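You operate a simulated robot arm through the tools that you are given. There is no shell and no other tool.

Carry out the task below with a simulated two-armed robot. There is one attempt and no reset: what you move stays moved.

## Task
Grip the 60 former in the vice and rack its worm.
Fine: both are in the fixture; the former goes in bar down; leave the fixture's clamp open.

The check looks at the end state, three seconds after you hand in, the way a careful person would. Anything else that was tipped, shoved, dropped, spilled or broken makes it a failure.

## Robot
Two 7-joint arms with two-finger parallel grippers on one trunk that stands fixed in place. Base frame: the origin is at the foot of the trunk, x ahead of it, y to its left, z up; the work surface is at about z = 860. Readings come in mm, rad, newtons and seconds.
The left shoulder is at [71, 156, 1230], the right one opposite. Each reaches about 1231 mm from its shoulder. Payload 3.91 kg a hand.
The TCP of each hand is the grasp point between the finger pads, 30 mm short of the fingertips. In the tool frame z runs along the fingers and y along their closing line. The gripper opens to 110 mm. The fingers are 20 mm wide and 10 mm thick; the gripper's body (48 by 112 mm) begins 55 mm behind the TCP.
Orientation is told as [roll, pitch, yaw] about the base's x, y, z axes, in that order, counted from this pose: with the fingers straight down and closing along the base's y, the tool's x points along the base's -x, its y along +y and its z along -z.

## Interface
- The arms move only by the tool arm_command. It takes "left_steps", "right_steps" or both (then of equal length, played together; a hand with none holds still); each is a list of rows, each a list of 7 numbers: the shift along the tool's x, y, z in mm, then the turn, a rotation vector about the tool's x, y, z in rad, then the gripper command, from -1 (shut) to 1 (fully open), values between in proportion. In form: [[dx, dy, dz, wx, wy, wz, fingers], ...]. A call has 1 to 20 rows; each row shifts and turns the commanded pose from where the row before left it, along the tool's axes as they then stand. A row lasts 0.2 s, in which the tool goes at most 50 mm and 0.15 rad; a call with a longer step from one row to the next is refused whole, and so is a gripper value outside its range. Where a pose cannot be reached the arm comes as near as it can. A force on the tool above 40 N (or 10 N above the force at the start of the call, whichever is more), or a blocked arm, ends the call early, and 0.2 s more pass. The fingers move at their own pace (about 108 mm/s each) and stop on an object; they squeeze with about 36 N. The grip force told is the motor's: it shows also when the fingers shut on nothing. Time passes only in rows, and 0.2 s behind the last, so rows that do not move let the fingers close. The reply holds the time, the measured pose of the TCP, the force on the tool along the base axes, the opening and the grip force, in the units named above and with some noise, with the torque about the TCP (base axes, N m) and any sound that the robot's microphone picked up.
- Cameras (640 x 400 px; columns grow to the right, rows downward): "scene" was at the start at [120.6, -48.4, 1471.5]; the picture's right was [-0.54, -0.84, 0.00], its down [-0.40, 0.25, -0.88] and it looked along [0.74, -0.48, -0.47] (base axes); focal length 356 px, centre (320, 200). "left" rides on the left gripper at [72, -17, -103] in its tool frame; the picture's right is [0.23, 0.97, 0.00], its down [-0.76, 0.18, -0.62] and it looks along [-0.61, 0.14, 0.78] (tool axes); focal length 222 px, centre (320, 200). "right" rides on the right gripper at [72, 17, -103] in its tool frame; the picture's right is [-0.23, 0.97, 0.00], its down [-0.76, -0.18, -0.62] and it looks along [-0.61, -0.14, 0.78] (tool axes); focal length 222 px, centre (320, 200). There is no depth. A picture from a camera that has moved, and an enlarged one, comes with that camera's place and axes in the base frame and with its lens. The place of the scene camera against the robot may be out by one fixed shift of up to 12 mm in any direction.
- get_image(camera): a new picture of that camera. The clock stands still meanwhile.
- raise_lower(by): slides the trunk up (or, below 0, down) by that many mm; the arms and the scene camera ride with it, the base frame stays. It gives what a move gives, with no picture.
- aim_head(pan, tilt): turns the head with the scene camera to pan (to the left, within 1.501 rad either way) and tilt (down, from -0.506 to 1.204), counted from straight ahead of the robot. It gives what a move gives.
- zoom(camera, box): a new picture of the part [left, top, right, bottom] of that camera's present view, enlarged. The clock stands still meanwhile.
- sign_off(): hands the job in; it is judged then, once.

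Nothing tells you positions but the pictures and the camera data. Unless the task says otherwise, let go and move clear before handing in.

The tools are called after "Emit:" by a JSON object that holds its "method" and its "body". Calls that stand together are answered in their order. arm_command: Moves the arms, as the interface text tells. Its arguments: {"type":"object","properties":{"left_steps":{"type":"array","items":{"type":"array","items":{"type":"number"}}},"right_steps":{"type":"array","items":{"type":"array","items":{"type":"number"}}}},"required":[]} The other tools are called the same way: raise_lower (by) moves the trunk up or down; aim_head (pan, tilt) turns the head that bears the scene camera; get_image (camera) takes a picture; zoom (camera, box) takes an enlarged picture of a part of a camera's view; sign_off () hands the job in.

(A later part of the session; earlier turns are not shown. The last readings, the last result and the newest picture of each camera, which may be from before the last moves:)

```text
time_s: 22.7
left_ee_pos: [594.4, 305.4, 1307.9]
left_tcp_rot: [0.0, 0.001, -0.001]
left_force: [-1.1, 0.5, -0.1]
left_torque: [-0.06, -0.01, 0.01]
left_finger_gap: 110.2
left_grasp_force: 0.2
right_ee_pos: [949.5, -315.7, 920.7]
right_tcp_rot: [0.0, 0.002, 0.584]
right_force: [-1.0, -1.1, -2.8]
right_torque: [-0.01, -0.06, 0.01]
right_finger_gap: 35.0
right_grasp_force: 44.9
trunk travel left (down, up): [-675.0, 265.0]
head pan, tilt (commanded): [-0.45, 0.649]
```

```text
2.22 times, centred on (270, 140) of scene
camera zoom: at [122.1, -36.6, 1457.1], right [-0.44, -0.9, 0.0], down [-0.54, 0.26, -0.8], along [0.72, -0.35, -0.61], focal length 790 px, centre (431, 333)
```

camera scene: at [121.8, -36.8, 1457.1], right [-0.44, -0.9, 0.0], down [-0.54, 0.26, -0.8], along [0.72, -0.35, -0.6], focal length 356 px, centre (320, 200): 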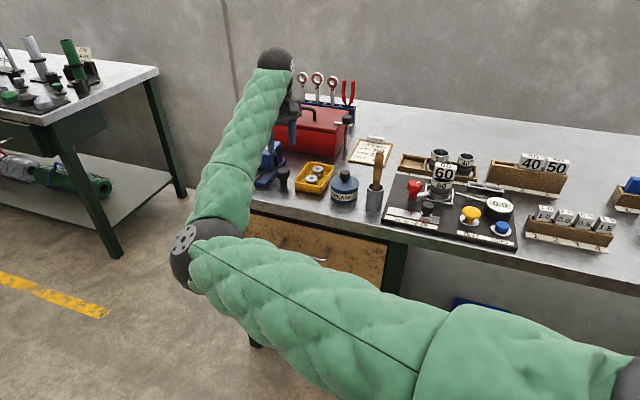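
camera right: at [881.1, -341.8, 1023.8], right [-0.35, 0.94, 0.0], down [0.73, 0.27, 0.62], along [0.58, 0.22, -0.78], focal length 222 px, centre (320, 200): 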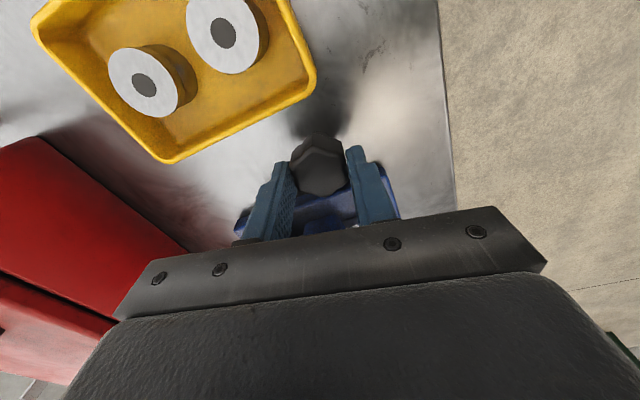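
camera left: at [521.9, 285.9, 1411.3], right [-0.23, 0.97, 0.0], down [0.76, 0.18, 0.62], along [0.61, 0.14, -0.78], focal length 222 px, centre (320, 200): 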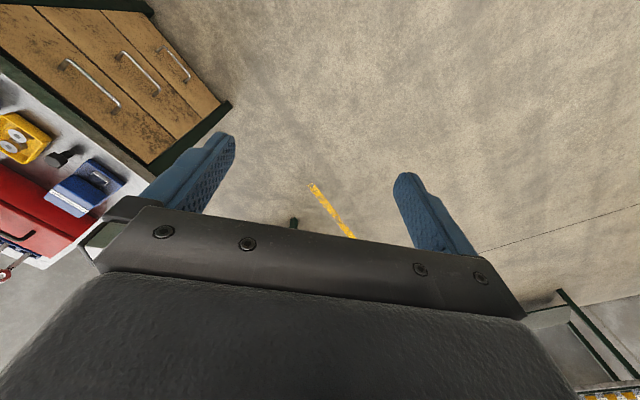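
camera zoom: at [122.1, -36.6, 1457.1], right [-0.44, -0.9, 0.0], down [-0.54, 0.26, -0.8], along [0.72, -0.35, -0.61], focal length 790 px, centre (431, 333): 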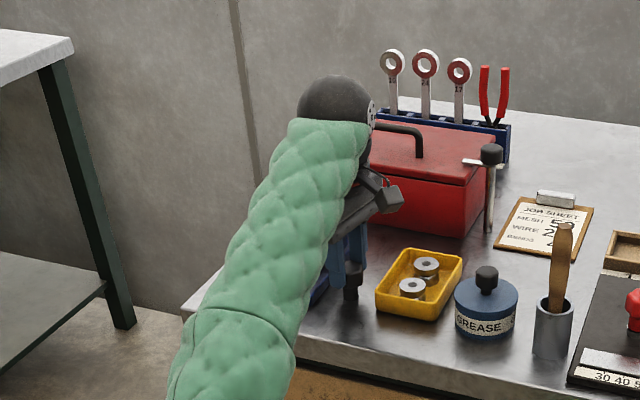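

It turns freely. I continue to about 57° total, then release, rise and look at the jaws.

Emit:
{"method": "arm_command", "body": {"right_steps": [[0, 0, 0, 0, 0, -0.12, -1], [0, 0, 0, 0, 0, -0.12, -1], [0, 0, 0, 0, 0, -0.12, -1], [0, 0, 0, 0, 0, -0.12, -1], [0, 0, 0, 0, 0, -0.12, -1], [0, 0, 0, 0, 0, -0.12, -1]]}}

Emit:
{"method": "get_image", "body": {"camera": "right"}}

Emit:
{"method": "zoom", "body": {"camera": "scene", "box": [170, 50, 370, 230]}}

```text
time_s: 24.1
left_ee_pos: [593.1, 303.9, 1307.2]
left_tcp_rot: [0.0, 0.001, -0.001]
left_force: [-0.6, 0.0, 1.2]
left_torque: [0.01, 0.05, 0.01]
left_finger_gap: 109.9
left_grasp_force: 0.0
right_ee_pos: [949.2, -315.8, 919.5]
right_tcp_rot: [0.002, -0.001, 1.307]
right_force: [-16.8, 8.2, -9.3]
right_torque: [-0.33, 0.61, -0.02]
right_finger_gap: 35.3
right_grasp_force: 45.1
trunk travel left (down, up): [-675.0, 265.0]
head pan, tilt (commanded): [-0.45, 0.649]
```

```text
taken
camera right: at [914.9, -380.9, 1023.8], right [-0.88, 0.47, 0.0], down [0.37, 0.69, 0.62], along [0.29, 0.55, -0.78], focal length 222 px, centre (320, 200)
```

right: 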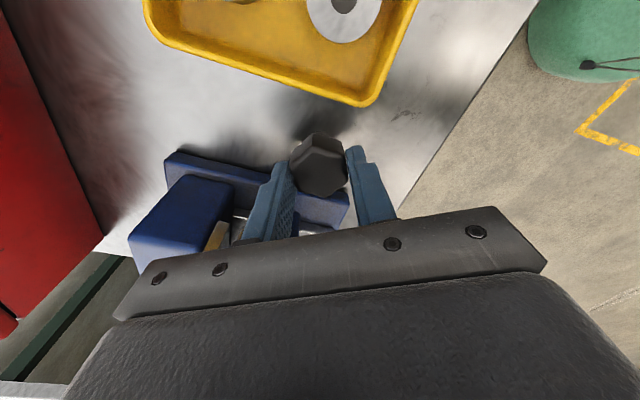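

```text
2.22 times, centred on (270, 140) of scene
camera zoom: at [121.3, -35.9, 1457.1], right [-0.44, -0.9, 0.0], down [-0.54, 0.26, -0.8], along [0.72, -0.35, -0.6], focal length 790 px, centre (431, 333)
```

zoom: 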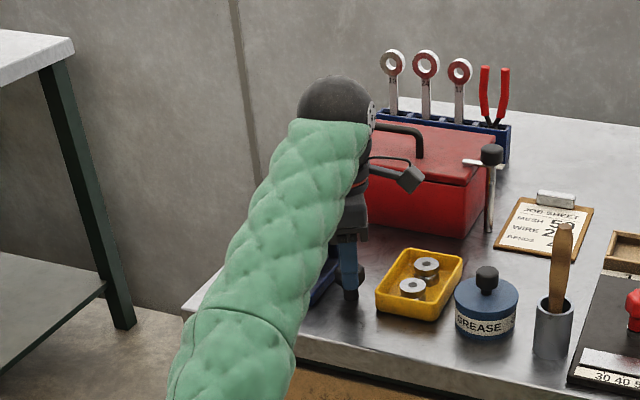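

Counter-clockwise seems to open the vice: the rear jaw plate is now exposed and the front jaw has moved forward. I release carefully, rise and look.

Emit:
{"method": "arm_command", "body": {"right_steps": [[0, 0, 0, 0, 0, 0, -0.13], [0, 0, 0, 0, 0, 0, -0.13], [0, 0, -20, 0, 0, 0, -0.13], [0, 0, -40, 0, 0, 0, -0.13], [0, 0, -40, 0, 0, 0, -0.13], [0, 0, -40, 0, 0, 0, -0.13]]}}

Emit:
{"method": "get_image", "body": {"camera": "right"}}

Emit:
{"method": "zoom", "body": {"camera": "scene", "box": [170, 50, 370, 230]}}

```text
time_s: 25.5
left_ee_pos: [592.6, 304.9, 1307.5]
left_tcp_rot: [0.0, 0.0, -0.001]
left_force: [0.2, 0.7, 0.5]
left_torque: [-0.03, -0.01, -0.03]
left_finger_gap: 110.1
left_grasp_force: 0.0
right_ee_pos: [951.1, -316.3, 1059.8]
right_tcp_rot: [0.0, 0.001, 1.306]
right_force: [0.2, 0.7, -0.9]
right_torque: [-0.02, -0.02, 0.04]
right_finger_gap: 47.5
right_grasp_force: 0.0
trunk travel left (down, up): [-675.0, 265.0]
head pan, tilt (commanded): [-0.45, 0.649]
```

```text
taken
camera right: at [916.0, -381.8, 1164.3], right [-0.88, 0.48, 0.0], down [0.37, 0.69, 0.62], along [0.3, 0.55, -0.78], focal length 222 px, centre (320, 200)
```

right: 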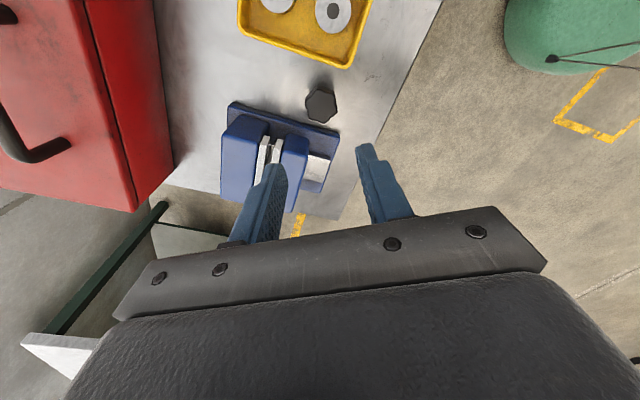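

```text
2.22 times, centred on (270, 140) of scene
camera zoom: at [121.1, -36.1, 1457.1], right [-0.44, -0.9, 0.0], down [-0.54, 0.26, -0.8], along [0.72, -0.35, -0.6], focal length 790 px, centre (431, 333)
```

zoom: 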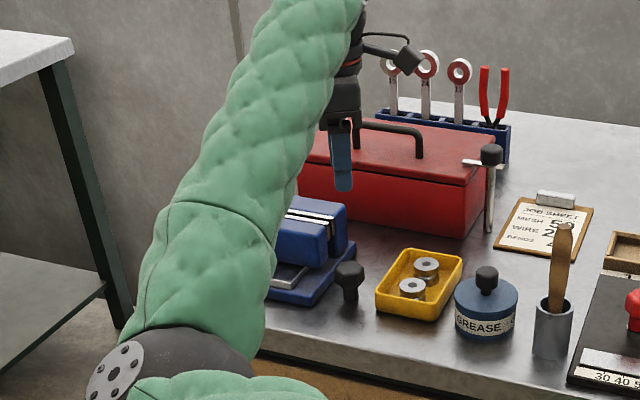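

Emit:
{"method": "zoom", "body": {"camera": "right", "box": [200, 80, 360, 220]}}

Emit:
{"method": "zoom", "body": {"camera": "scene", "box": [240, 130, 300, 180]}}

```text
2.86 times, centred on (280, 150) of right
camera zoom: at [916.0, -381.8, 1164.3], right [-0.88, 0.48, 0.0], down [0.37, 0.69, 0.62], along [0.3, 0.55, -0.78], focal length 635 px, centre (434, 343)
```

zoom: 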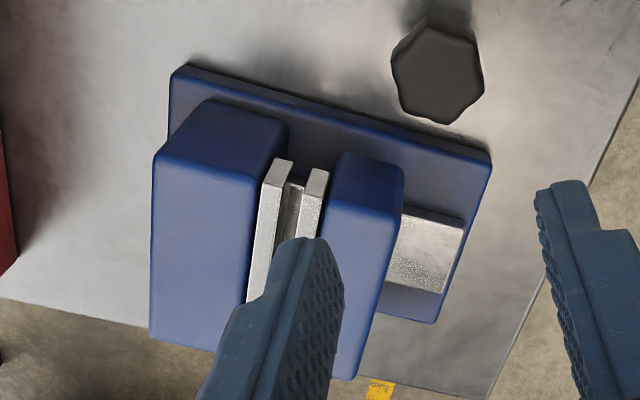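

```text
8.00 times, centred on (270, 155) of scene
camera zoom: at [121.1, -36.1, 1457.1], right [-0.44, -0.9, 0.0], down [-0.54, 0.26, -0.8], along [0.72, -0.35, -0.6], focal length 2844 px, centre (720, 560)
```

zoom: 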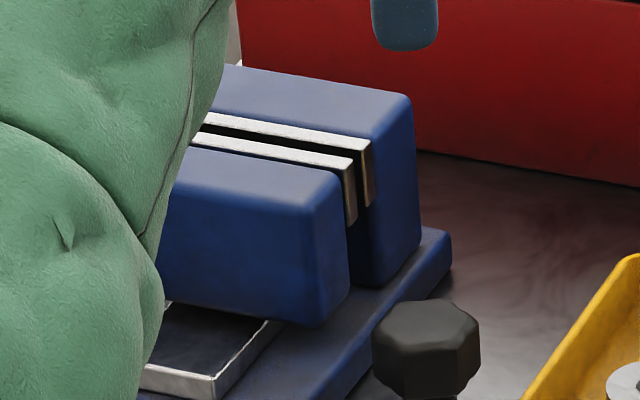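

The gap has opened by a few millimetres (about 4 mm per 60°). The former's bar probably needs more, so I do another 60° stroke, with the knob centre corrected slightly.

Emit:
{"method": "arm_command", "body": {"right_steps": [[0, 0, 0, 0, 0, 0.131, -0.09], [0, 0, 0, 0, 0, 0.131, -0.09], [0, 0, 0, 0, 0, 0.131, -0.09], [0, 0, 0, 0, 0, 0.131, -0.09], [0, 0, 0, 0, 0, 0.131, -0.09], [0, 0, 0, 0, 0, 0.131, -0.09], [0, 0, 0, 0, 0, 0.131, -0.09], [1.6, 0.4, 0, 0, 0, 0.128, -0.09], [0, 0, 40, 0, 0, 0, -0.09], [0, 0, 40, 0, 0, 0, -0.09], [0, 0, 30, 0, 0, 0, -0.09], [0, 0, 20, 0, 0, 0, -0.09], [0, 0, 10, 0, 0, 0, -0.09], [0, 0, 0, 0, 0, 0, -0.6], [0, 0, 0, 0, 0, 0, -1], [0, 0, 0, 0, 0, 0, -1]]}}

Emit:
{"method": "get_image", "body": {"camera": "right"}}

```text
time_s: 28.9
left_ee_pos: [593.8, 305.7, 1308.3]
left_tcp_rot: [0.0, -0.001, 0.0]
left_force: [0.4, 0.5, 1.1]
left_torque: [0.02, 0.0, 0.01]
left_finger_gap: 110.0
left_grasp_force: 0.0
right_ee_pos: [947.6, -316.8, 918.7]
right_tcp_rot: [0.0, 0.002, 0.259]
right_force: [-6.3, 7.2, -3.5]
right_torque: [0.26, -0.03, 0.0]
right_finger_gap: 35.7
right_grasp_force: 44.8
trunk travel left (down, up): [-675.0, 265.0]
head pan, tilt (commanded): [-0.45, 0.649]
```

```text
taken
camera right: at [874.0, -319.2, 1022.8], right [-0.03, 1.0, 0.0], down [0.78, 0.02, 0.62], along [0.62, 0.02, -0.78], focal length 222 px, centre (320, 200)
```

right: 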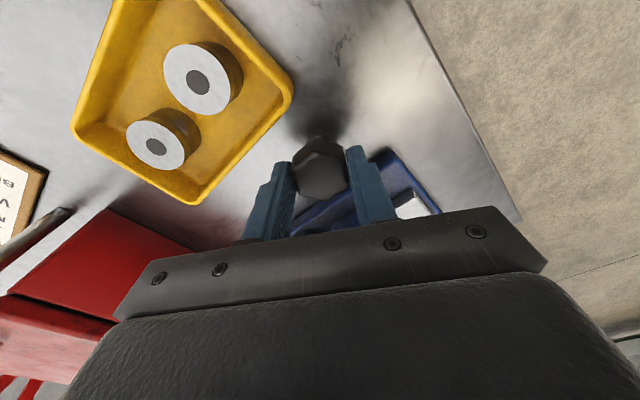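

Gripped again. I turn another 60° counter-clockwise.

Emit:
{"method": "arm_command", "body": {"right_steps": [[0, 0, 0, 0, 0, -0.131, -1], [0, 0, 0, 0, 0, -0.131, -1], [0, 0, 0, 0, 0, -0.131, -1], [0, 0, 0, 0, 0, -0.131, -1], [0, 0, 0, 0, 0, -0.131, -1], [0, 0, 0, 0, 0, -0.131, -1], [0, 0, 0, 0, 0, -0.131, -1], [0, 0, 0, 0, 0, -0.131, -1]]}}

Emit:
{"method": "get_image", "body": {"camera": "right"}}

```text
time_s: 30.7
left_ee_pos: [595.3, 303.5, 1308.8]
left_tcp_rot: [-0.002, 0.001, 0.0]
left_force: [-0.2, 0.5, 0.4]
left_torque: [0.01, 0.0, 0.0]
left_finger_gap: 110.1
left_grasp_force: 0.1
right_ee_pos: [949.0, -318.1, 919.5]
right_tcp_rot: [0.001, -0.001, 1.309]
right_force: [-13.2, -1.6, -21.1]
right_torque: [-0.82, 0.48, 0.03]
right_finger_gap: 35.3
right_grasp_force: 44.4
trunk travel left (down, up): [-675.0, 265.0]
head pan, tilt (commanded): [-0.45, 0.649]
```

```text
taken
camera right: at [914.4, -383.6, 1022.8], right [-0.88, 0.47, 0.0], down [0.37, 0.69, 0.62], along [0.29, 0.55, -0.78], focal length 222 px, centre (320, 200)
```

right: 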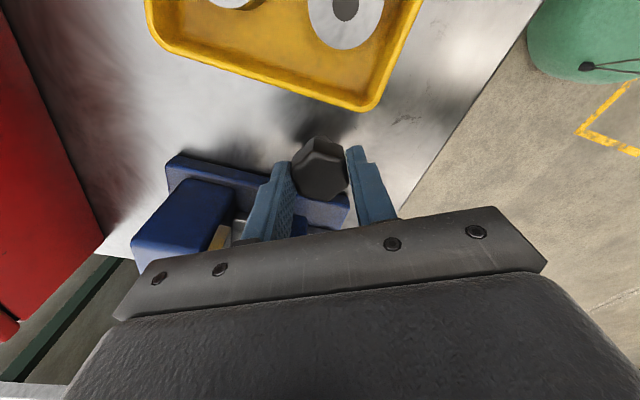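

I release and rise to check how far the jaws opened.

Emit:
{"method": "arm_command", "body": {"right_steps": [[0, 0, 0, 0, 0, 0, -0.13], [0, 0, 0, 0, 0, 0, -0.13], [0, 0, -20, 0, 0, 0, -0.13], [0, 0, -40, 0, 0, 0, -0.13], [0, 0, -40, 0, 0, 0, -0.13], [0, 0, -40, 0, 0, 0, -0.13]]}}

Emit:
{"method": "zoom", "body": {"camera": "right", "box": [200, 80, 360, 220]}}

Emit:
{"method": "zoom", "body": {"camera": "scene", "box": [240, 130, 300, 180]}}

```text
time_s: 32.1
left_ee_pos: [593.6, 305.8, 1308.2]
left_tcp_rot: [0.0, 0.001, 0.002]
left_force: [0.3, 0.1, -1.0]
left_torque: [-0.01, -0.01, -0.01]
left_finger_gap: 109.7
left_grasp_force: 0.1
right_ee_pos: [948.7, -314.8, 1060.8]
right_tcp_rot: [0.0, 0.001, 1.305]
right_force: [-0.3, 0.0, -0.1]
right_torque: [0.02, -0.04, 0.0]
right_finger_gap: 47.8
right_grasp_force: 0.1
trunk travel left (down, up): [-675.0, 265.0]
head pan, tilt (commanded): [-0.45, 0.649]
```

```text
2.86 times, centred on (280, 150) of right
camera zoom: at [913.2, -381.3, 1164.6], right [-0.88, 0.47, 0.0], down [0.37, 0.69, 0.62], along [0.3, 0.55, -0.78], focal length 635 px, centre (434, 343)
```

zoom: 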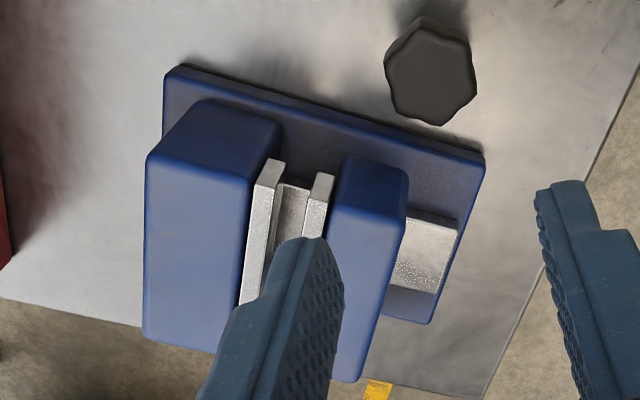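

```text
8.00 times, centred on (270, 155) of scene
camera zoom: at [121.1, -36.2, 1457.2], right [-0.44, -0.9, 0.0], down [-0.54, 0.26, -0.8], along [0.72, -0.35, -0.6], focal length 2844 px, centre (720, 560)
```

zoom: 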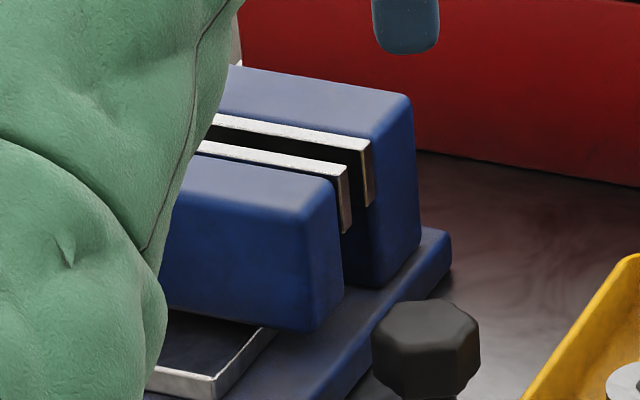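

The gap is about 11 mm now, likely enough for the bar; I'll verify on the bar itself later. Next I fly back over the fixture to open its clamp via the red knob at about (710, -595).

Emit:
{"method": "arm_command", "body": {"right_steps": [[37, 17.5, -6.6, 0, 0, 0, -0.13], [37, 17.5, -6.6, 0, 0, 0, -0.13], [37, 17.5, -6.6, 0, 0, 0, -0.13], [37, 17.5, -6.6, 0, 0, 0, -0.13], [37, 17.5, -6.6, 0, 0, 0, -0.13], [37, 17.5, -6.6, 0, 0, 0, -0.13], [37, 17.5, -6.6, 0, 0, 0, -0.13], [37, 17.5, -6.6, 0, 0, 0, -0.13], [37, 17.5, -6.6, 0, 0, 0, 0.0], [0, 0, 0, 0, 0, 0.141, 0.0], [0, 0, 0, 0, 0, 0.141, 0.0], [0, 0, 0, 0, 0, 0.141, 0.0], [0, 0, 0, 0, 0, 0.141, 0.0], [0, 0, 0, 0, 0, 0.141, 0.0], [0, 0, 0, 0, 0, 0.141, 0.0], [0, 0, 0, 0, 0, 0.141, 0.0], [0, 0, 0, 0, 0, 0.141, 0.0], [0, 0, 0, 0, 0, 0.141, 0.0], [0, 0, 0, 0, 0, 0.141, 0.0]]}}

Emit:
{"method": "get_image", "body": {"camera": "right"}}

Emit:
{"method": "get_image", "body": {"camera": "scene"}}

```text
time_s: 36.1
left_ee_pos: [593.4, 303.4, 1307.9]
left_tcp_rot: [0.0, -0.001, 0.001]
left_force: [-0.3, -0.6, -0.3]
left_torque: [0.0, 0.01, 0.03]
left_finger_gap: 109.9
left_grasp_force: 0.0
right_ee_pos: [709.1, -596.2, 1119.7]
right_tcp_rot: [-0.001, 0.0, -0.106]
right_force: [0.4, -0.3, 0.1]
right_torque: [-0.03, 0.03, 0.0]
right_finger_gap: 55.0
right_grasp_force: 0.1
trunk travel left (down, up): [-675.0, 265.0]
head pan, tilt (commanded): [-0.45, 0.649]
```

```text
taken
camera right: at [639.8, -572.2, 1224.1], right [0.33, 0.94, 0.0], down [0.74, -0.26, 0.62], along [0.59, -0.21, -0.78], focal length 222 px, centre (320, 200)
```

right: 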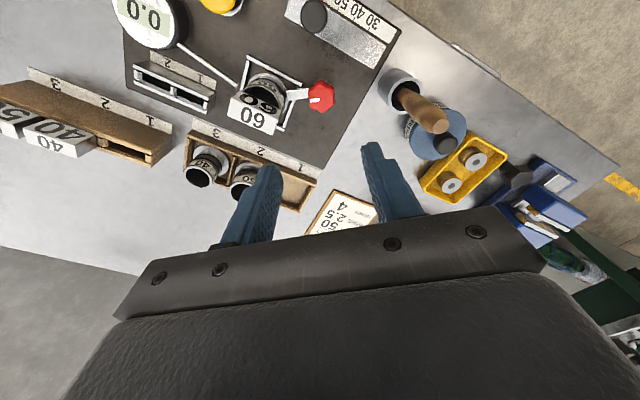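

```text
taken
camera scene: at [121.9, -36.5, 1457.1], right [-0.44, -0.9, 0.0], down [-0.54, 0.26, -0.8], along [0.72, -0.35, -0.6], focal length 356 px, centre (320, 200)
```

scene: 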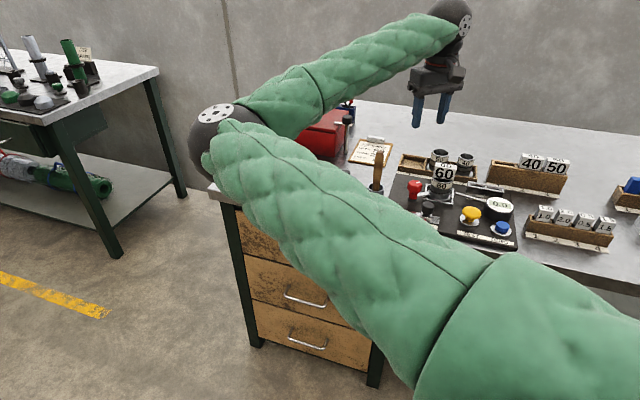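

Emit:
{"method": "zoom", "body": {"camera": "right", "box": [220, 40, 360, 150]}}

Emit:
{"method": "zoom", "body": {"camera": "right", "box": [0, 50, 240, 210]}}

Emit:
{"method": "zoom", "body": {"camera": "scene", "box": [360, 140, 500, 240]}}

```text
3.64 times, centred on (290, 95) of right
camera zoom: at [639.8, -572.2, 1224.1], right [0.33, 0.94, 0.0], down [0.74, -0.26, 0.62], along [0.59, -0.21, -0.78], focal length 808 px, centre (429, 582)
```

zoom: 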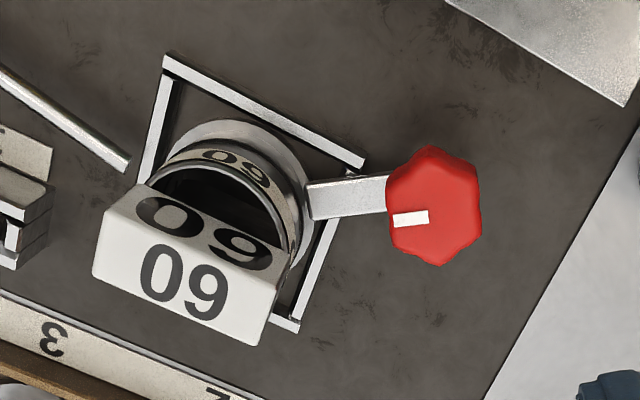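

```text
2.50 times, centred on (120, 130) of right
camera zoom: at [639.8, -572.2, 1224.1], right [0.33, 0.94, 0.0], down [0.74, -0.26, 0.62], along [0.59, -0.21, -0.78], focal length 555 px, centre (820, 375)
```

zoom: 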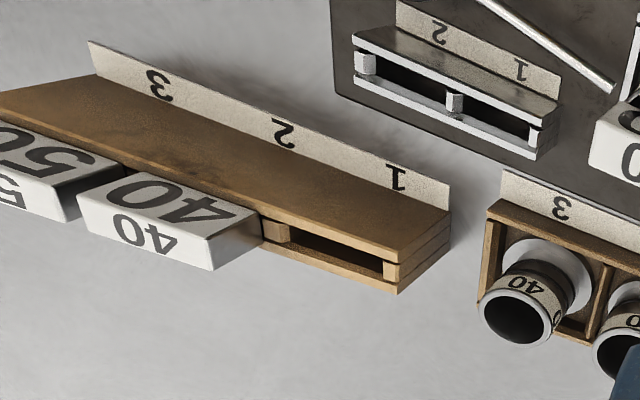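

```text
4.00 times, centred on (430, 190) of scene
camera zoom: at [121.9, -36.5, 1457.1], right [-0.44, -0.9, 0.0], down [-0.54, 0.26, -0.8], along [0.72, -0.35, -0.6], focal length 1422 px, centre (-120, 240)
```

zoom: 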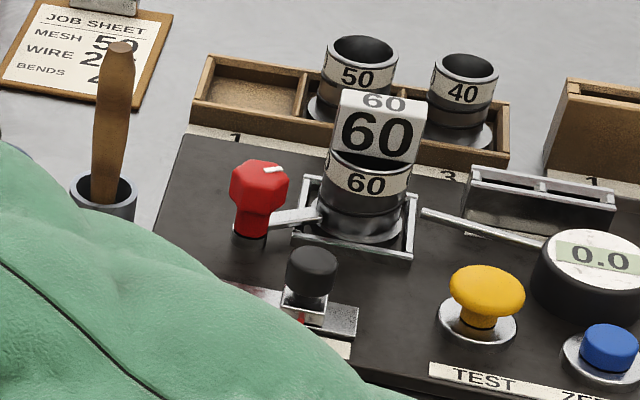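

The clamp arm and knob are clear: arm direction about −106°, knob flats across 74°. I align (yaw −16°) and lower onto the red knob, keeping the palm above the former's head.

Emit:
{"method": "arm_command", "body": {"right_steps": [[-0.8, 2.1, 0, 0, 0, 0.087, -0.05], [0, 0, 20, 0, 0, 0.087, -0.05], [0, 0, 40, 0, 0, 0, -0.05], [0, 0, 40, 0, 0, 0, -0.05], [0, 0, 35, 0, 0, 0, -0.05], [0, 0, 25, 0, 0, 0, -0.05], [0, 0, 15, 0, 0, 0, -0.05], [0, 0, 10, 0, 0, 0, -0.05], [0, 0, 0, 0, 0, 0, -0.05]]}}

Emit:
{"method": "get_image", "body": {"camera": "right"}}

Emit:
{"method": "zoom", "body": {"camera": "scene", "box": [360, 100, 520, 240]}}

```text
time_s: 38.1
left_ee_pos: [593.6, 305.8, 1308.8]
left_tcp_rot: [0.0, -0.001, 0.0]
left_force: [0.4, 0.8, -0.1]
left_torque: [0.01, -0.01, -0.01]
left_finger_gap: 109.9
left_grasp_force: 0.0
right_ee_pos: [708.8, -593.8, 935.3]
right_tcp_rot: [0.0, 0.0, -0.278]
right_force: [-0.4, 0.0, -0.3]
right_torque: [0.0, -0.02, -0.03]
right_finger_gap: 52.1
right_grasp_force: 0.0
trunk travel left (down, up): [-675.0, 265.0]
head pan, tilt (commanded): [-0.45, 0.649]
```

```text
taken
camera right: at [645.8, -557.8, 1039.3], right [0.49, 0.87, 0.0], down [0.68, -0.38, 0.62], along [0.54, -0.3, -0.78], focal length 222 px, centre (320, 200)
```

right: 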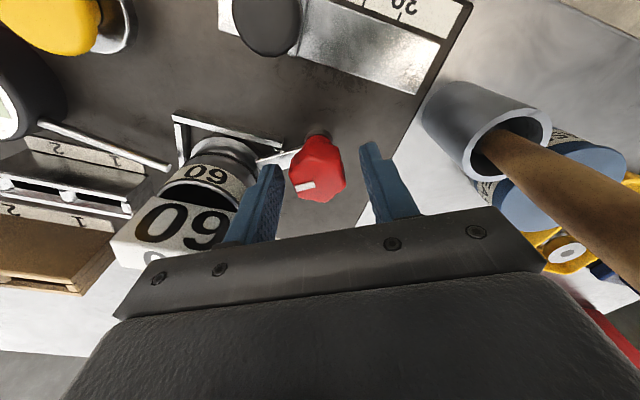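

```text
2.86 times, centred on (440, 170) of scene
camera zoom: at [121.8, -36.4, 1457.2], right [-0.44, -0.9, 0.0], down [-0.54, 0.26, -0.8], along [0.72, -0.35, -0.6], focal length 1016 px, centre (-23, 286)
```

zoom: 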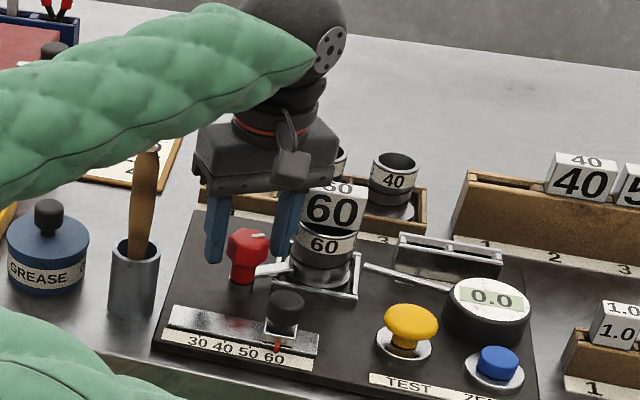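

Aligned; the finger passes between knob and former with clearance. I close on the red knob.

Emit:
{"method": "arm_command", "body": {"right_steps": [[0, 0, 0, 0, 0, 0, -0.5], [0, 0, 0, 0, 0, 0, -1], [0, 0, 0, 0, 0, 0, -1]]}}

```text
time_s: 38.9
left_ee_pos: [593.7, 303.9, 1308.6]
left_tcp_rot: [-0.001, -0.001, 0.0]
left_force: [0.3, 0.0, 0.2]
left_torque: [0.0, 0.0, -0.01]
left_finger_gap: 110.0
left_grasp_force: 0.2
right_ee_pos: [710.9, -596.2, 935.5]
right_tcp_rot: [0.0, 0.0, -0.28]
right_force: [-0.2, -10.0, -0.2]
right_torque: [-0.32, 0.09, -0.01]
right_finger_gap: 33.2
right_grasp_force: 45.3
trunk travel left (down, up): [-675.0, 265.0]
head pan, tilt (commanded): [-0.45, 0.649]
```

Gripped at 33 mm. I turn it counter-clockwise a little as a test (with a 1 mm centring correction).

Emit:
{"method": "arm_command", "body": {"right_steps": [[0, -1, 0, 0, 0, -0.06, -1], [0, 0, 0, 0, 0, -0.08, -1], [0, 0, 0, 0, 0, -0.08, -1], [0, 0, 0, 0, 0, -0.08, -1]]}}

Emit:
{"method": "get_image", "body": {"camera": "right"}}

Emit:
{"method": "zoom", "body": {"camera": "scene", "box": [360, 100, 520, 240]}}

```text
time_s: 39.9
left_ee_pos: [593.0, 304.6, 1308.9]
left_tcp_rot: [0.001, 0.001, 0.0]
left_force: [-0.3, 0.6, 0.1]
left_torque: [0.0, -0.03, 0.03]
left_finger_gap: 110.1
left_grasp_force: 0.1
right_ee_pos: [708.6, -596.0, 934.9]
right_tcp_rot: [0.0, 0.001, 0.022]
right_force: [-3.5, -0.6, 1.8]
right_torque: [0.09, 0.08, -0.01]
right_finger_gap: 33.5
right_grasp_force: 45.1
trunk travel left (down, up): [-675.0, 265.0]
head pan, tilt (commanded): [-0.45, 0.649]
```

```text
taken
camera right: at [637.6, -580.1, 1039.2], right [0.2, 0.98, 0.0], down [0.77, -0.16, 0.62], along [0.61, -0.13, -0.78], focal length 222 px, centre (320, 200)
```

right: 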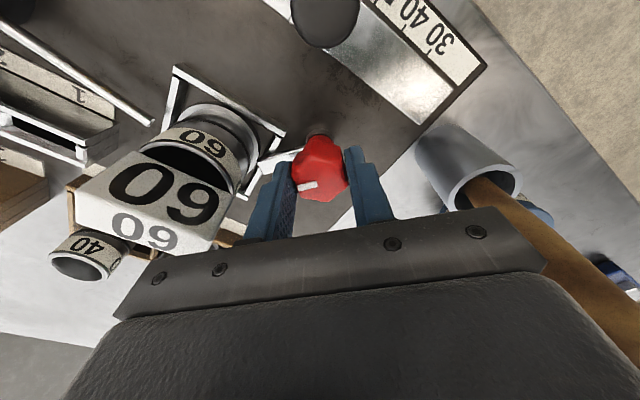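

```text
2.86 times, centred on (440, 170) of scene
camera zoom: at [121.5, -36.4, 1457.2], right [-0.44, -0.9, 0.0], down [-0.54, 0.26, -0.8], along [0.72, -0.35, -0.6], focal length 1016 px, centre (-23, 286)
```

zoom: 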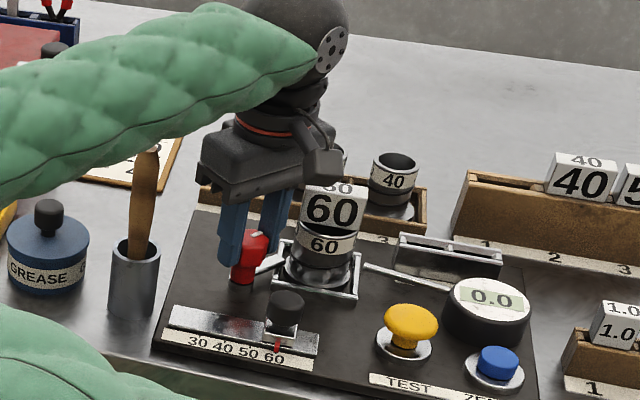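

The clamp arm turns with the knob. I carry on to about 90°.

Emit:
{"method": "arm_command", "body": {"right_steps": [[0, 0, 0, 0, 0, -0.14, -1], [0, 0, 0, 0, 0, -0.14, -1], [0, 0, 0, 0, 0, -0.14, -1], [0, 0, 0, 0, 0, -0.14, -1], [0, 0, 0, 0, 0, -0.14, -1], [0, 0, 0, 0, 0, -0.14, -1], [0, 0, 0, 0, 0, -0.14, -1], [0, 0, 0, 0, 0, -0.14, -1], [0, 0, 0, 0, 0, -0.14, -1]]}}

Emit:
{"method": "get_image", "body": {"camera": "right"}}

Emit:
{"method": "zoom", "body": {"camera": "scene", "box": [360, 100, 520, 240]}}

```text
time_s: 41.9
left_ee_pos: [594.0, 305.4, 1308.0]
left_tcp_rot: [-0.001, 0.001, -0.001]
left_force: [0.5, -0.7, -0.1]
left_torque: [0.04, 0.0, -0.03]
left_finger_gap: 110.2
left_grasp_force: 0.1
right_ee_pos: [709.7, -594.7, 935.2]
right_tcp_rot: [0.003, 0.0, 1.286]
right_force: [-10.8, 10.5, -7.5]
right_torque: [0.28, 0.43, 0.0]
right_finger_gap: 33.6
right_grasp_force: 45.0
trunk travel left (down, up): [-675.0, 265.0]
head pan, tilt (commanded): [-0.45, 0.649]
```

```text
taken
camera right: at [674.0, -660.2, 1039.2], right [-0.87, 0.49, 0.0], down [0.39, 0.68, 0.62], along [0.31, 0.54, -0.78], focal length 222 px, centre (320, 200)
```

right: 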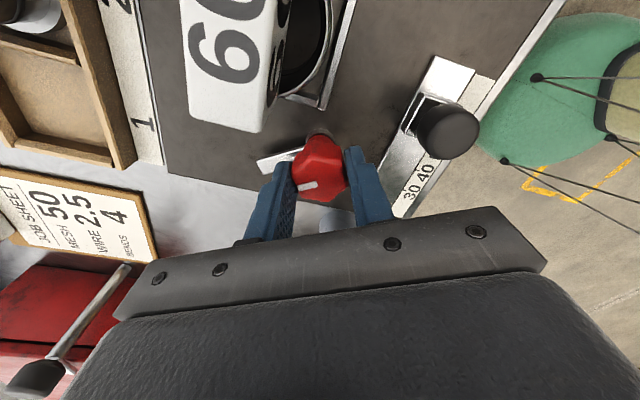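

```text
2.86 times, centred on (440, 170) of scene
camera zoom: at [121.6, -35.9, 1457.1], right [-0.44, -0.9, 0.0], down [-0.54, 0.26, -0.8], along [0.72, -0.35, -0.6], focal length 1016 px, centre (-23, 286)
```

zoom: 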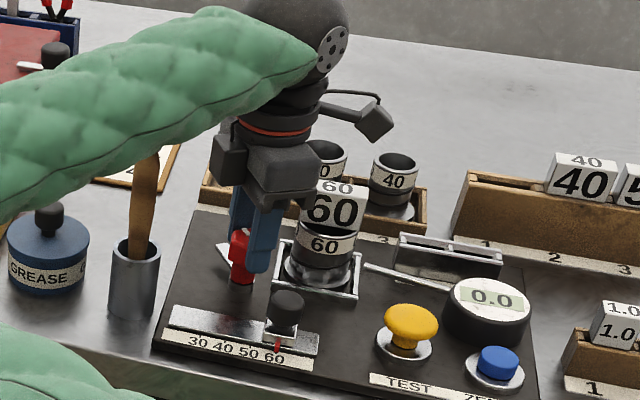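

The clamp arm now points away from the worm (about 90° open). I nudge a bit further to see whether there is a stop.

Emit:
{"method": "arm_command", "body": {"right_steps": [[0, 0, 0, 0, 0, -0.1, -1], [0, 0, 0, 0, 0, -0.1, -1], [0, 0, 0, 0, 0, -0.05, -1]]}}

Emit:
{"method": "get_image", "body": {"camera": "right"}}

```text
time_s: 42.7
left_ee_pos: [592.8, 304.5, 1309.3]
left_tcp_rot: [0.0, 0.0, 0.0]
left_force: [0.1, 0.1, -0.2]
left_torque: [0.01, -0.01, 0.0]
left_finger_gap: 109.9
left_grasp_force: 0.1
right_ee_pos: [709.7, -597.6, 935.2]
right_tcp_rot: [0.002, 0.002, 1.534]
right_force: [-7.0, 1.8, -2.8]
right_torque: [-0.03, 0.0, -0.7]
right_finger_gap: 33.2
right_grasp_force: 44.8
trunk travel left (down, up): [-675.0, 265.0]
head pan, tilt (commanded): [-0.45, 0.649]
```

```text
taken
camera right: at [690.7, -668.4, 1039.9], right [-0.96, 0.27, 0.0], down [0.21, 0.75, 0.62], along [0.17, 0.6, -0.78], focal length 222 px, centre (320, 200)
```

right: 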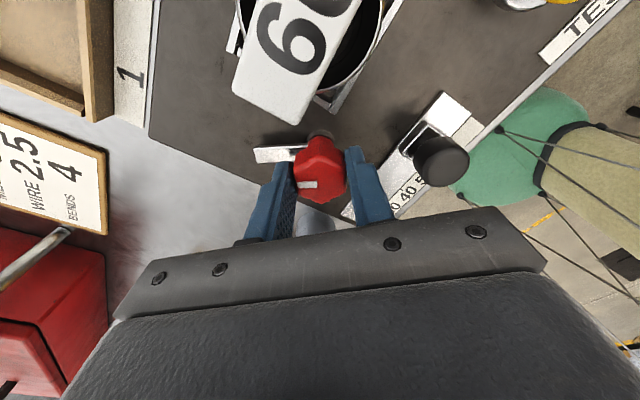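

A stop is reached (torque −0.7 N·m), so the clamp is fully open. I release the knob, rise, and turn back to bench alignment above the former.

Emit:
{"method": "arm_command", "body": {"right_steps": [[0, 0, 0, 0, 0, 0, -0.05], [0, 0, 0, 0, 0, 0, -0.05], [0, 0, -20, 0, 0, 0, -0.05], [0, 0, -40, 0, 0, 0, -0.05], [0, 0, -45, 0, 0, 0, -0.05], [0, 0, -45, 0, 0, 0, -0.05], [0, 0, -40, 0, 0, 0, -0.05]]}}

Emit:
{"method": "arm_command", "body": {"right_steps": [[0, 0, 0, 0, 0, 0.1365, 0.4], [0, 0, 0, 0, 0, 0.1365, 0.4], [0, 0, 0, 0, 0, 0.1365, 0.4], [0, 0, 0, 0, 0, 0.1365, 0.4], [0, 0, 0, 0, 0, 0.1365, 0.4], [0, 0, 0, 0, 0, 0.1365, 0.4], [0, 0, 0, 0, 0, 0.1365, 0.4], [0, 0, 0, 0, 0, 0.1365, 0.4], [0, 0, 0, 0, 0, 0.1365, 0.4], [0, 0, 0, 0, 0, 0.1365, 0.4], [0, 0, 0, 0, 0, 0.1365, 0.4], [0, 0, 0, 0, 0, 0.1365, 0.4], [0, 0, 0, 0, 0, 0.1365, 0.4], [0, 0, 0, 0, 0, 0.1365, 0.4], [0, 0, 0, 0, 0, 0.1365, 0.4], [0, 0, 0, 0, 0, 0.1365, 0.4], [0, 0, 0, 0, 0, 0.135, 0.4]]}}

Emit:
{"method": "get_image", "body": {"camera": "right"}}

```text
time_s: 44.3
left_ee_pos: [593.0, 305.7, 1308.2]
left_tcp_rot: [-0.001, 0.0, -0.001]
left_force: [-0.7, 0.0, -0.4]
left_torque: [-0.01, -0.03, -0.02]
left_finger_gap: 110.2
left_grasp_force: 0.0
right_ee_pos: [712.5, -595.1, 1123.2]
right_tcp_rot: [0.0, 0.002, 1.53]
right_force: [0.1, -0.4, -0.9]
right_torque: [0.01, -0.02, 0.0]
right_finger_gap: 52.5
right_grasp_force: 0.0
trunk travel left (down, up): [-675.0, 265.0]
head pan, tilt (commanded): [-0.45, 0.649]
```

```text
time_s: 47.9
left_ee_pos: [594.1, 303.8, 1308.0]
left_tcp_rot: [0.0, -0.001, -0.001]
left_force: [0.3, 0.5, 0.3]
left_torque: [-0.01, -0.03, 0.03]
left_finger_gap: 109.9
left_grasp_force: 0.1
right_ee_pos: [709.3, -595.0, 1123.3]
right_tcp_rot: [-0.002, -0.001, -0.789]
right_force: [-0.6, 0.4, -0.1]
right_torque: [0.0, -0.03, -0.01]
right_finger_gap: 76.9
right_grasp_force: 0.0
trunk travel left (down, up): [-675.0, 265.0]
head pan, tilt (commanded): [-0.45, 0.649]
```

```text
taken
camera right: at [671.6, -531.9, 1228.6], right [0.85, 0.52, 0.0], down [0.41, -0.67, 0.62], along [0.33, -0.53, -0.78], focal length 222 px, centre (320, 200)
```

right: 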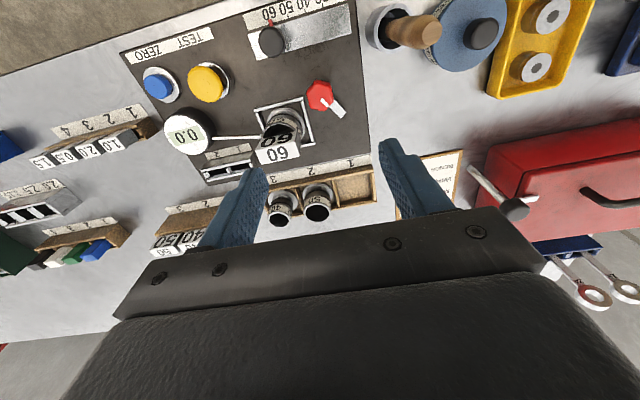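

The clamp is visibly open. I move above the former and tilt the hand 30° (fingers toward the bench's back) so I can later reach the vice with the same grasp.

Emit:
{"method": "arm_command", "body": {"right_steps": [[-21.5, -32, 0, 0, 0, 0, 0.4], [-21.5, -32, 0, 0, 0, 0, 0.4], [0, 0, 0, 0, -0.131, 0, 0.4], [0, 0, 0, 0, -0.131, 0, 0.4], [0, 0, 0, 0, -0.131, 0, 0.4], [0, 0, 0, 0, -0.1306, 0, 0.4], [0, 0, 0, 0, 0, 0, 0.4]]}}

Emit:
{"method": "get_image", "body": {"camera": "right"}}

Emit:
{"method": "get_image", "body": {"camera": "scene"}}

```text
time_s: 49.5
left_ee_pos: [594.1, 302.8, 1308.8]
left_tcp_rot: [0.0, 0.002, 0.0]
left_force: [-0.2, 0.1, -0.4]
left_torque: [0.03, 0.03, 0.0]
left_finger_gap: 109.8
left_grasp_force: 0.0
right_ee_pos: [696.1, -672.5, 1123.8]
right_tcp_rot: [-0.002, -0.524, -0.787]
right_force: [0.0, 0.3, 0.3]
right_torque: [-0.02, 0.05, -0.03]
right_finger_gap: 77.1
right_grasp_force: 0.0
trunk travel left (down, up): [-675.0, 265.0]
head pan, tilt (commanded): [-0.45, 0.649]
```

```text
taken
camera right: at [627.2, -579.3, 1178.4], right [0.83, 0.55, 0.11], down [0.12, -0.37, 0.92], along [0.55, -0.75, -0.37], focal length 222 px, centre (320, 200)
```

right: 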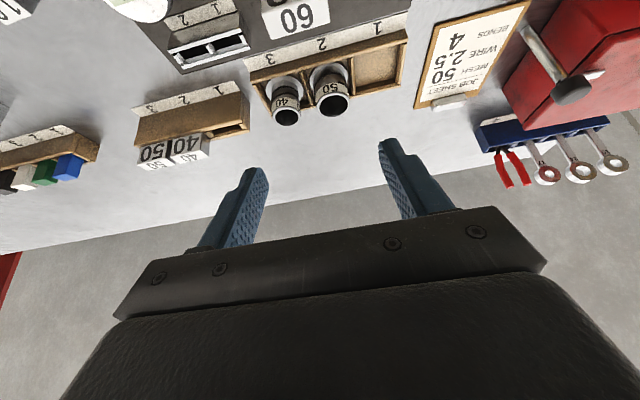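

```text
taken
camera scene: at [122.0, -37.5, 1457.1], right [-0.44, -0.9, 0.0], down [-0.54, 0.26, -0.8], along [0.72, -0.35, -0.61], focal length 356 px, centre (320, 200)
```

scene: 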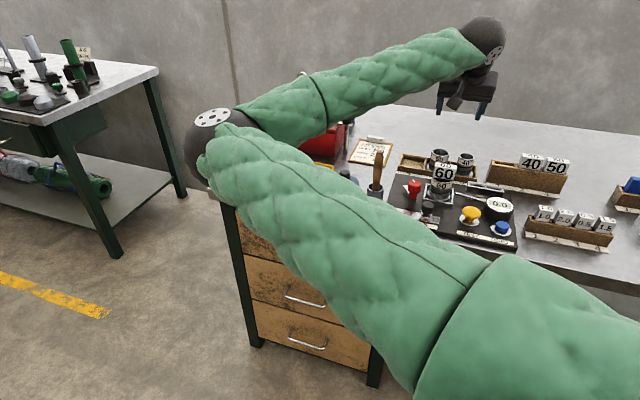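

The former's head is about 53 × 23 mm, centre near (694.7, -670.8), top z≈970. I descend (tilted) to just above it with fingers either side along the bench direction.

Emit:
{"method": "arm_command", "body": {"right_steps": [[19.3, 0, 24.8, 0, 0, 0, 0.4], [19.3, 0, 24.8, 0, 0, 0, 0.4], [19.3, 0, 24.8, 0, 0, 0, 0.4], [0, 0, 0, 0, 0, 0, 0.4]]}}

Emit:
{"method": "get_image", "body": {"camera": "right"}}

Emit:
{"method": "zoom", "body": {"camera": "scene", "box": [380, 80, 540, 220]}}

```text
time_s: 50.5
left_ee_pos: [593.6, 305.3, 1308.2]
left_tcp_rot: [0.0, -0.001, 0.001]
left_force: [-0.3, -0.3, 0.1]
left_torque: [-0.02, 0.0, 0.0]
left_finger_gap: 109.9
left_grasp_force: 0.1
right_ee_pos: [686.1, -662.7, 1032.6]
right_tcp_rot: [-0.001, -0.524, -0.787]
right_force: [-0.2, -0.7, 0.3]
right_torque: [-0.03, -0.03, -0.01]
right_finger_gap: 77.1
right_grasp_force: 0.0
trunk travel left (down, up): [-675.0, 265.0]
head pan, tilt (commanded): [-0.45, 0.649]
```

```text
taken
camera right: at [617.0, -570.0, 1085.3], right [0.83, 0.55, 0.11], down [0.12, -0.37, 0.92], along [0.55, -0.75, -0.37], focal length 222 px, centre (320, 200)
```

right: 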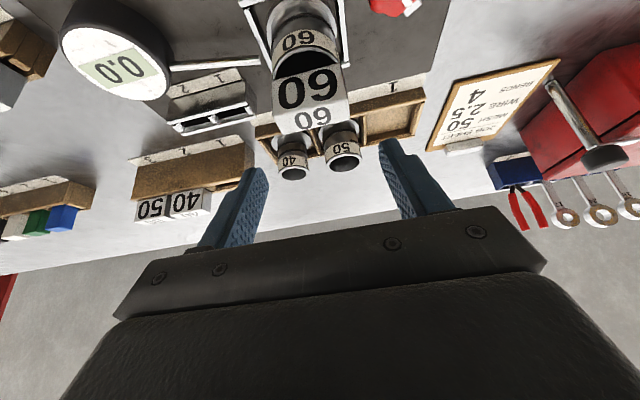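

```text
2.86 times, centred on (460, 150) of scene
camera zoom: at [121.7, -36.6, 1457.2], right [-0.44, -0.9, 0.0], down [-0.54, 0.26, -0.8], along [0.72, -0.35, -0.6], focal length 1016 px, centre (-80, 343)
```

zoom: 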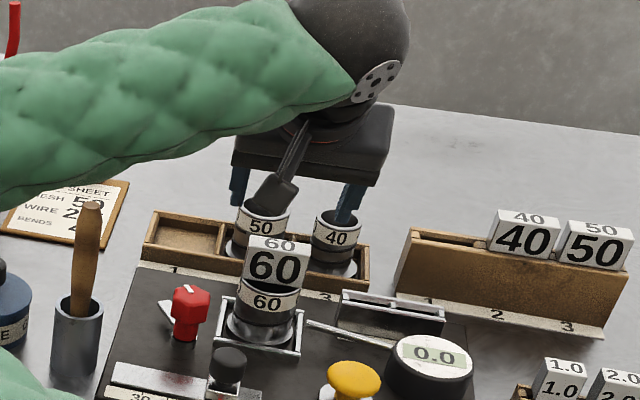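

Alignment checks out within about 1.5 mm. I descend vertically so the pads sit on the head's ends.

Emit:
{"method": "arm_command", "body": {"right_steps": [[8.75, 0, 15.2, 0, 0, 0, 0.4], [8.75, 0, 15.2, 0, 0, 0, 0.4], [8.75, 0, 15.2, 0, 0, 0, 0.4], [4.5, 0, 7.8, 0, 0, 0, 0.4], [0, 0, 0, 0, 0, 0, 0.4]]}}

Emit:
{"method": "get_image", "body": {"camera": "right"}}

Emit:
{"method": "zoom", "body": {"camera": "scene", "box": [380, 100, 500, 220]}}

```text
time_s: 51.7
left_ee_pos: [594.2, 304.8, 1308.8]
left_tcp_rot: [0.0, -0.002, 0.0]
left_force: [-0.4, 0.7, 0.1]
left_torque: [0.03, 0.0, -0.01]
left_finger_gap: 109.9
left_grasp_force: 0.0
right_ee_pos: [686.3, -663.9, 970.4]
right_tcp_rot: [-0.003, -0.522, -0.787]
right_force: [1.0, 0.4, -0.1]
right_torque: [0.01, -0.02, -0.02]
right_finger_gap: 77.1
right_grasp_force: 0.1
trunk travel left (down, up): [-675.0, 265.0]
head pan, tilt (commanded): [-0.45, 0.649]
```

```text
taken
camera right: at [618.4, -569.9, 1023.6], right [0.83, 0.55, 0.11], down [0.12, -0.37, 0.92], along [0.55, -0.75, -0.37], focal length 222 px, centre (320, 200)
```

right: 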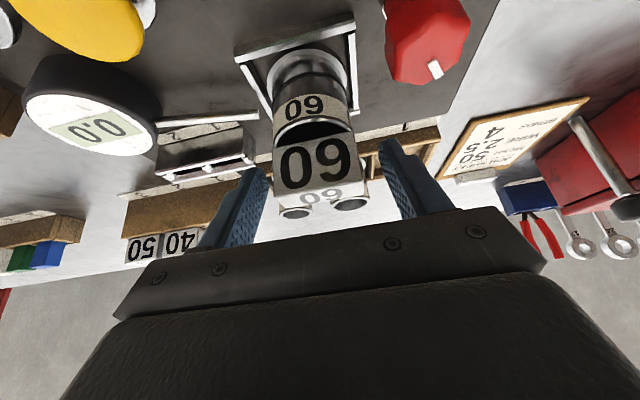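

```text
3.33 times, centred on (440, 160) of scene
camera zoom: at [121.8, -36.4, 1457.2], right [-0.44, -0.9, 0.0], down [-0.54, 0.26, -0.8], along [0.72, -0.35, -0.6], focal length 1185 px, centre (-80, 333)
```

zoom: 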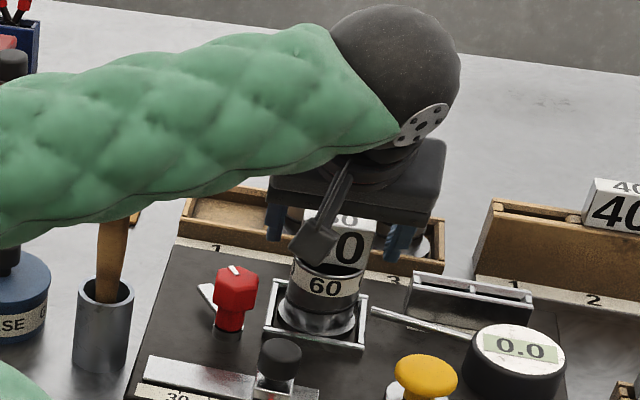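

Fingers are on both sides of the head. I close the grip.

Emit:
{"method": "arm_command", "body": {"right_steps": [[0, 0, 0, 0, 0, 0, -0.2], [0, 0, 0, 0, 0, 0, -1], [0, 0, 0, 0, 0, 0, -1], [0, 0, 0, 0, 0, 0, -1]]}}

Emit:
{"method": "get_image", "body": {"camera": "right"}}

```text
time_s: 52.7
left_ee_pos: [592.8, 304.8, 1308.5]
left_tcp_rot: [-0.001, 0.0, -0.001]
left_force: [-0.3, -1.2, -0.3]
left_torque: [-0.04, 0.01, -0.01]
left_finger_gap: 110.1
left_grasp_force: 0.0
right_ee_pos: [686.7, -662.7, 969.7]
right_tcp_rot: [-0.002, -0.525, -0.788]
right_force: [1.2, 0.1, -0.3]
right_torque: [0.03, -0.07, 0.01]
right_finger_gap: 53.9
right_grasp_force: 36.0
trunk travel left (down, up): [-675.0, 265.0]
head pan, tilt (commanded): [-0.45, 0.649]
```

```text
taken
camera right: at [618.5, -570.0, 1023.6], right [0.83, 0.55, 0.11], down [0.12, -0.37, 0.92], along [0.55, -0.75, -0.37], focal length 222 px, centre (320, 200)
```

right: 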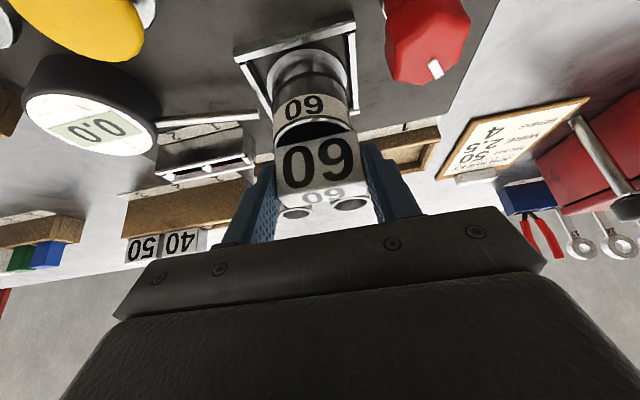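

Held at 53.9 mm. I lift slowly straight up.

Emit:
{"method": "arm_command", "body": {"right_steps": [[-2.5, 0, -4.33, 0, 0, 0, -1], [-5, 0, -8.66, 0, 0, 0, -1], [-5, 0, -8.66, 0, 0, 0, -1], [-5, 0, -8.66, 0, 0, 0, -1]]}}

Emit:
{"method": "get_image", "body": {"camera": "right"}}

Emit:
{"method": "zoom", "body": {"camera": "scene", "box": [380, 100, 500, 220]}}

```text
time_s: 53.7
left_ee_pos: [593.1, 305.3, 1308.8]
left_tcp_rot: [0.0, -0.001, 0.0]
left_force: [-0.4, 0.7, 0.4]
left_torque: [0.03, 0.0, 0.0]
left_finger_gap: 109.9
left_grasp_force: 0.0
right_ee_pos: [685.9, -661.3, 1004.7]
right_tcp_rot: [-0.002, -0.524, -0.787]
right_force: [-0.3, 0.4, -2.4]
right_torque: [0.03, -0.03, -0.03]
right_finger_gap: 53.8
right_grasp_force: 36.0
trunk travel left (down, up): [-675.0, 265.0]
head pan, tilt (commanded): [-0.45, 0.649]
```

```text
taken
camera right: at [618.1, -568.9, 1059.5], right [0.83, 0.55, 0.11], down [0.12, -0.37, 0.92], along [0.55, -0.75, -0.37], focal length 222 px, centre (320, 200)
```

right: 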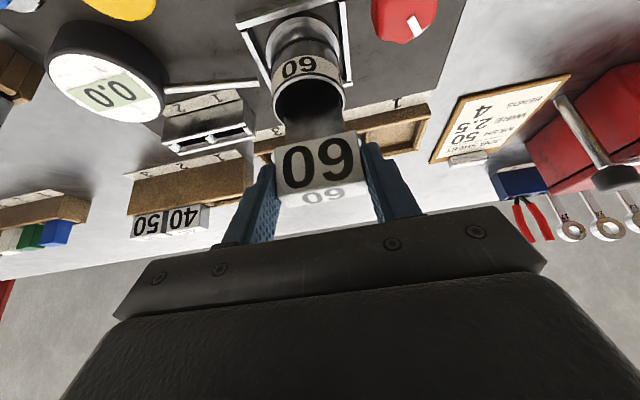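

```text
3.33 times, centred on (440, 160) of scene
camera zoom: at [121.8, -36.5, 1457.1], right [-0.44, -0.9, 0.0], down [-0.54, 0.26, -0.8], along [0.72, -0.35, -0.6], focal length 1185 px, centre (-80, 333)
```

zoom: 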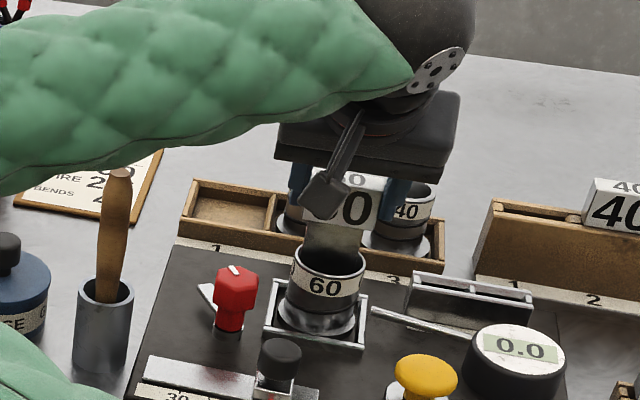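

The former comes out cleanly, showing a flat grey bar. I lift further until the bar is free and look at it.

Emit:
{"method": "arm_command", "body": {"right_steps": [[-7.5, 0, -13, 0, 0, 0, -1], [-7.5, 0, -13, 0, 0, 0, -1], [-10, 0, -17.3, 0, 0, 0, -1], [-10, 0, -17.3, 0, 0, 0, -1], [-10, 0, -17.3, 0, 0, 0, -1], [0, 0, 0, 0, 0, 0, -1]]}}

Emit:
{"method": "get_image", "body": {"camera": "right"}}

Emit:
{"method": "zoom", "body": {"camera": "scene", "box": [380, 60, 500, 220]}}

```text
time_s: 55.1
left_ee_pos: [593.7, 305.0, 1307.2]
left_tcp_rot: [-0.001, 0.002, 0.002]
left_force: [-0.4, -0.2, 0.3]
left_torque: [0.0, -0.02, -0.02]
left_finger_gap: 110.1
left_grasp_force: 0.2
right_ee_pos: [685.7, -661.8, 1095.0]
right_tcp_rot: [-0.002, -0.523, -0.786]
right_force: [0.2, 0.1, -1.3]
right_torque: [0.02, -0.02, -0.04]
right_finger_gap: 53.5
right_grasp_force: 36.7
trunk travel left (down, up): [-675.0, 265.0]
head pan, tilt (commanded): [-0.45, 0.649]
```

```text
taken
camera right: at [618.3, -569.1, 1148.3], right [0.83, 0.55, 0.11], down [0.12, -0.37, 0.92], along [0.55, -0.75, -0.37], focal length 222 px, centre (320, 200)
```

right: 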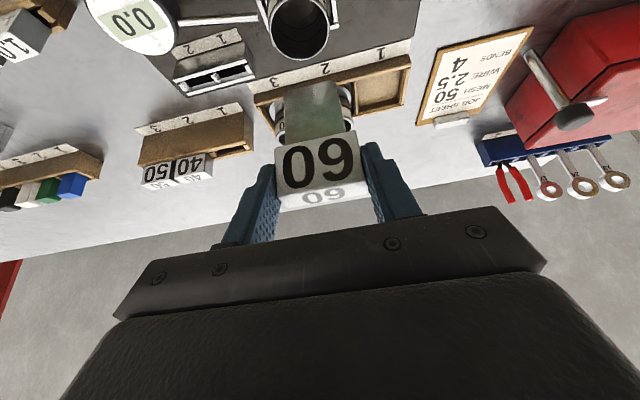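

```text
2.50 times, centred on (440, 140) of scene
camera zoom: at [122.3, -36.7, 1457.1], right [-0.44, -0.9, 0.0], down [-0.55, 0.26, -0.8], along [0.72, -0.35, -0.61], focal length 889 px, centre (20, 350)
```

zoom: 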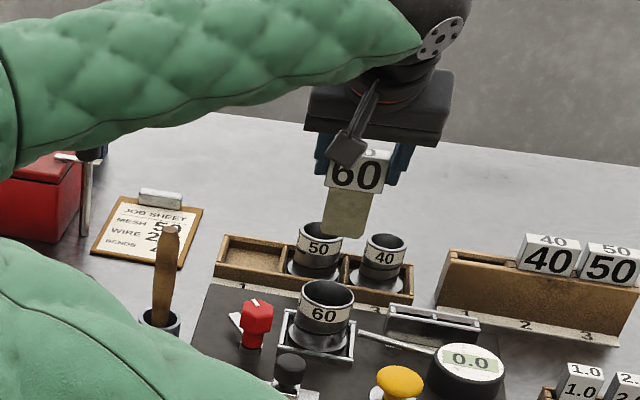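

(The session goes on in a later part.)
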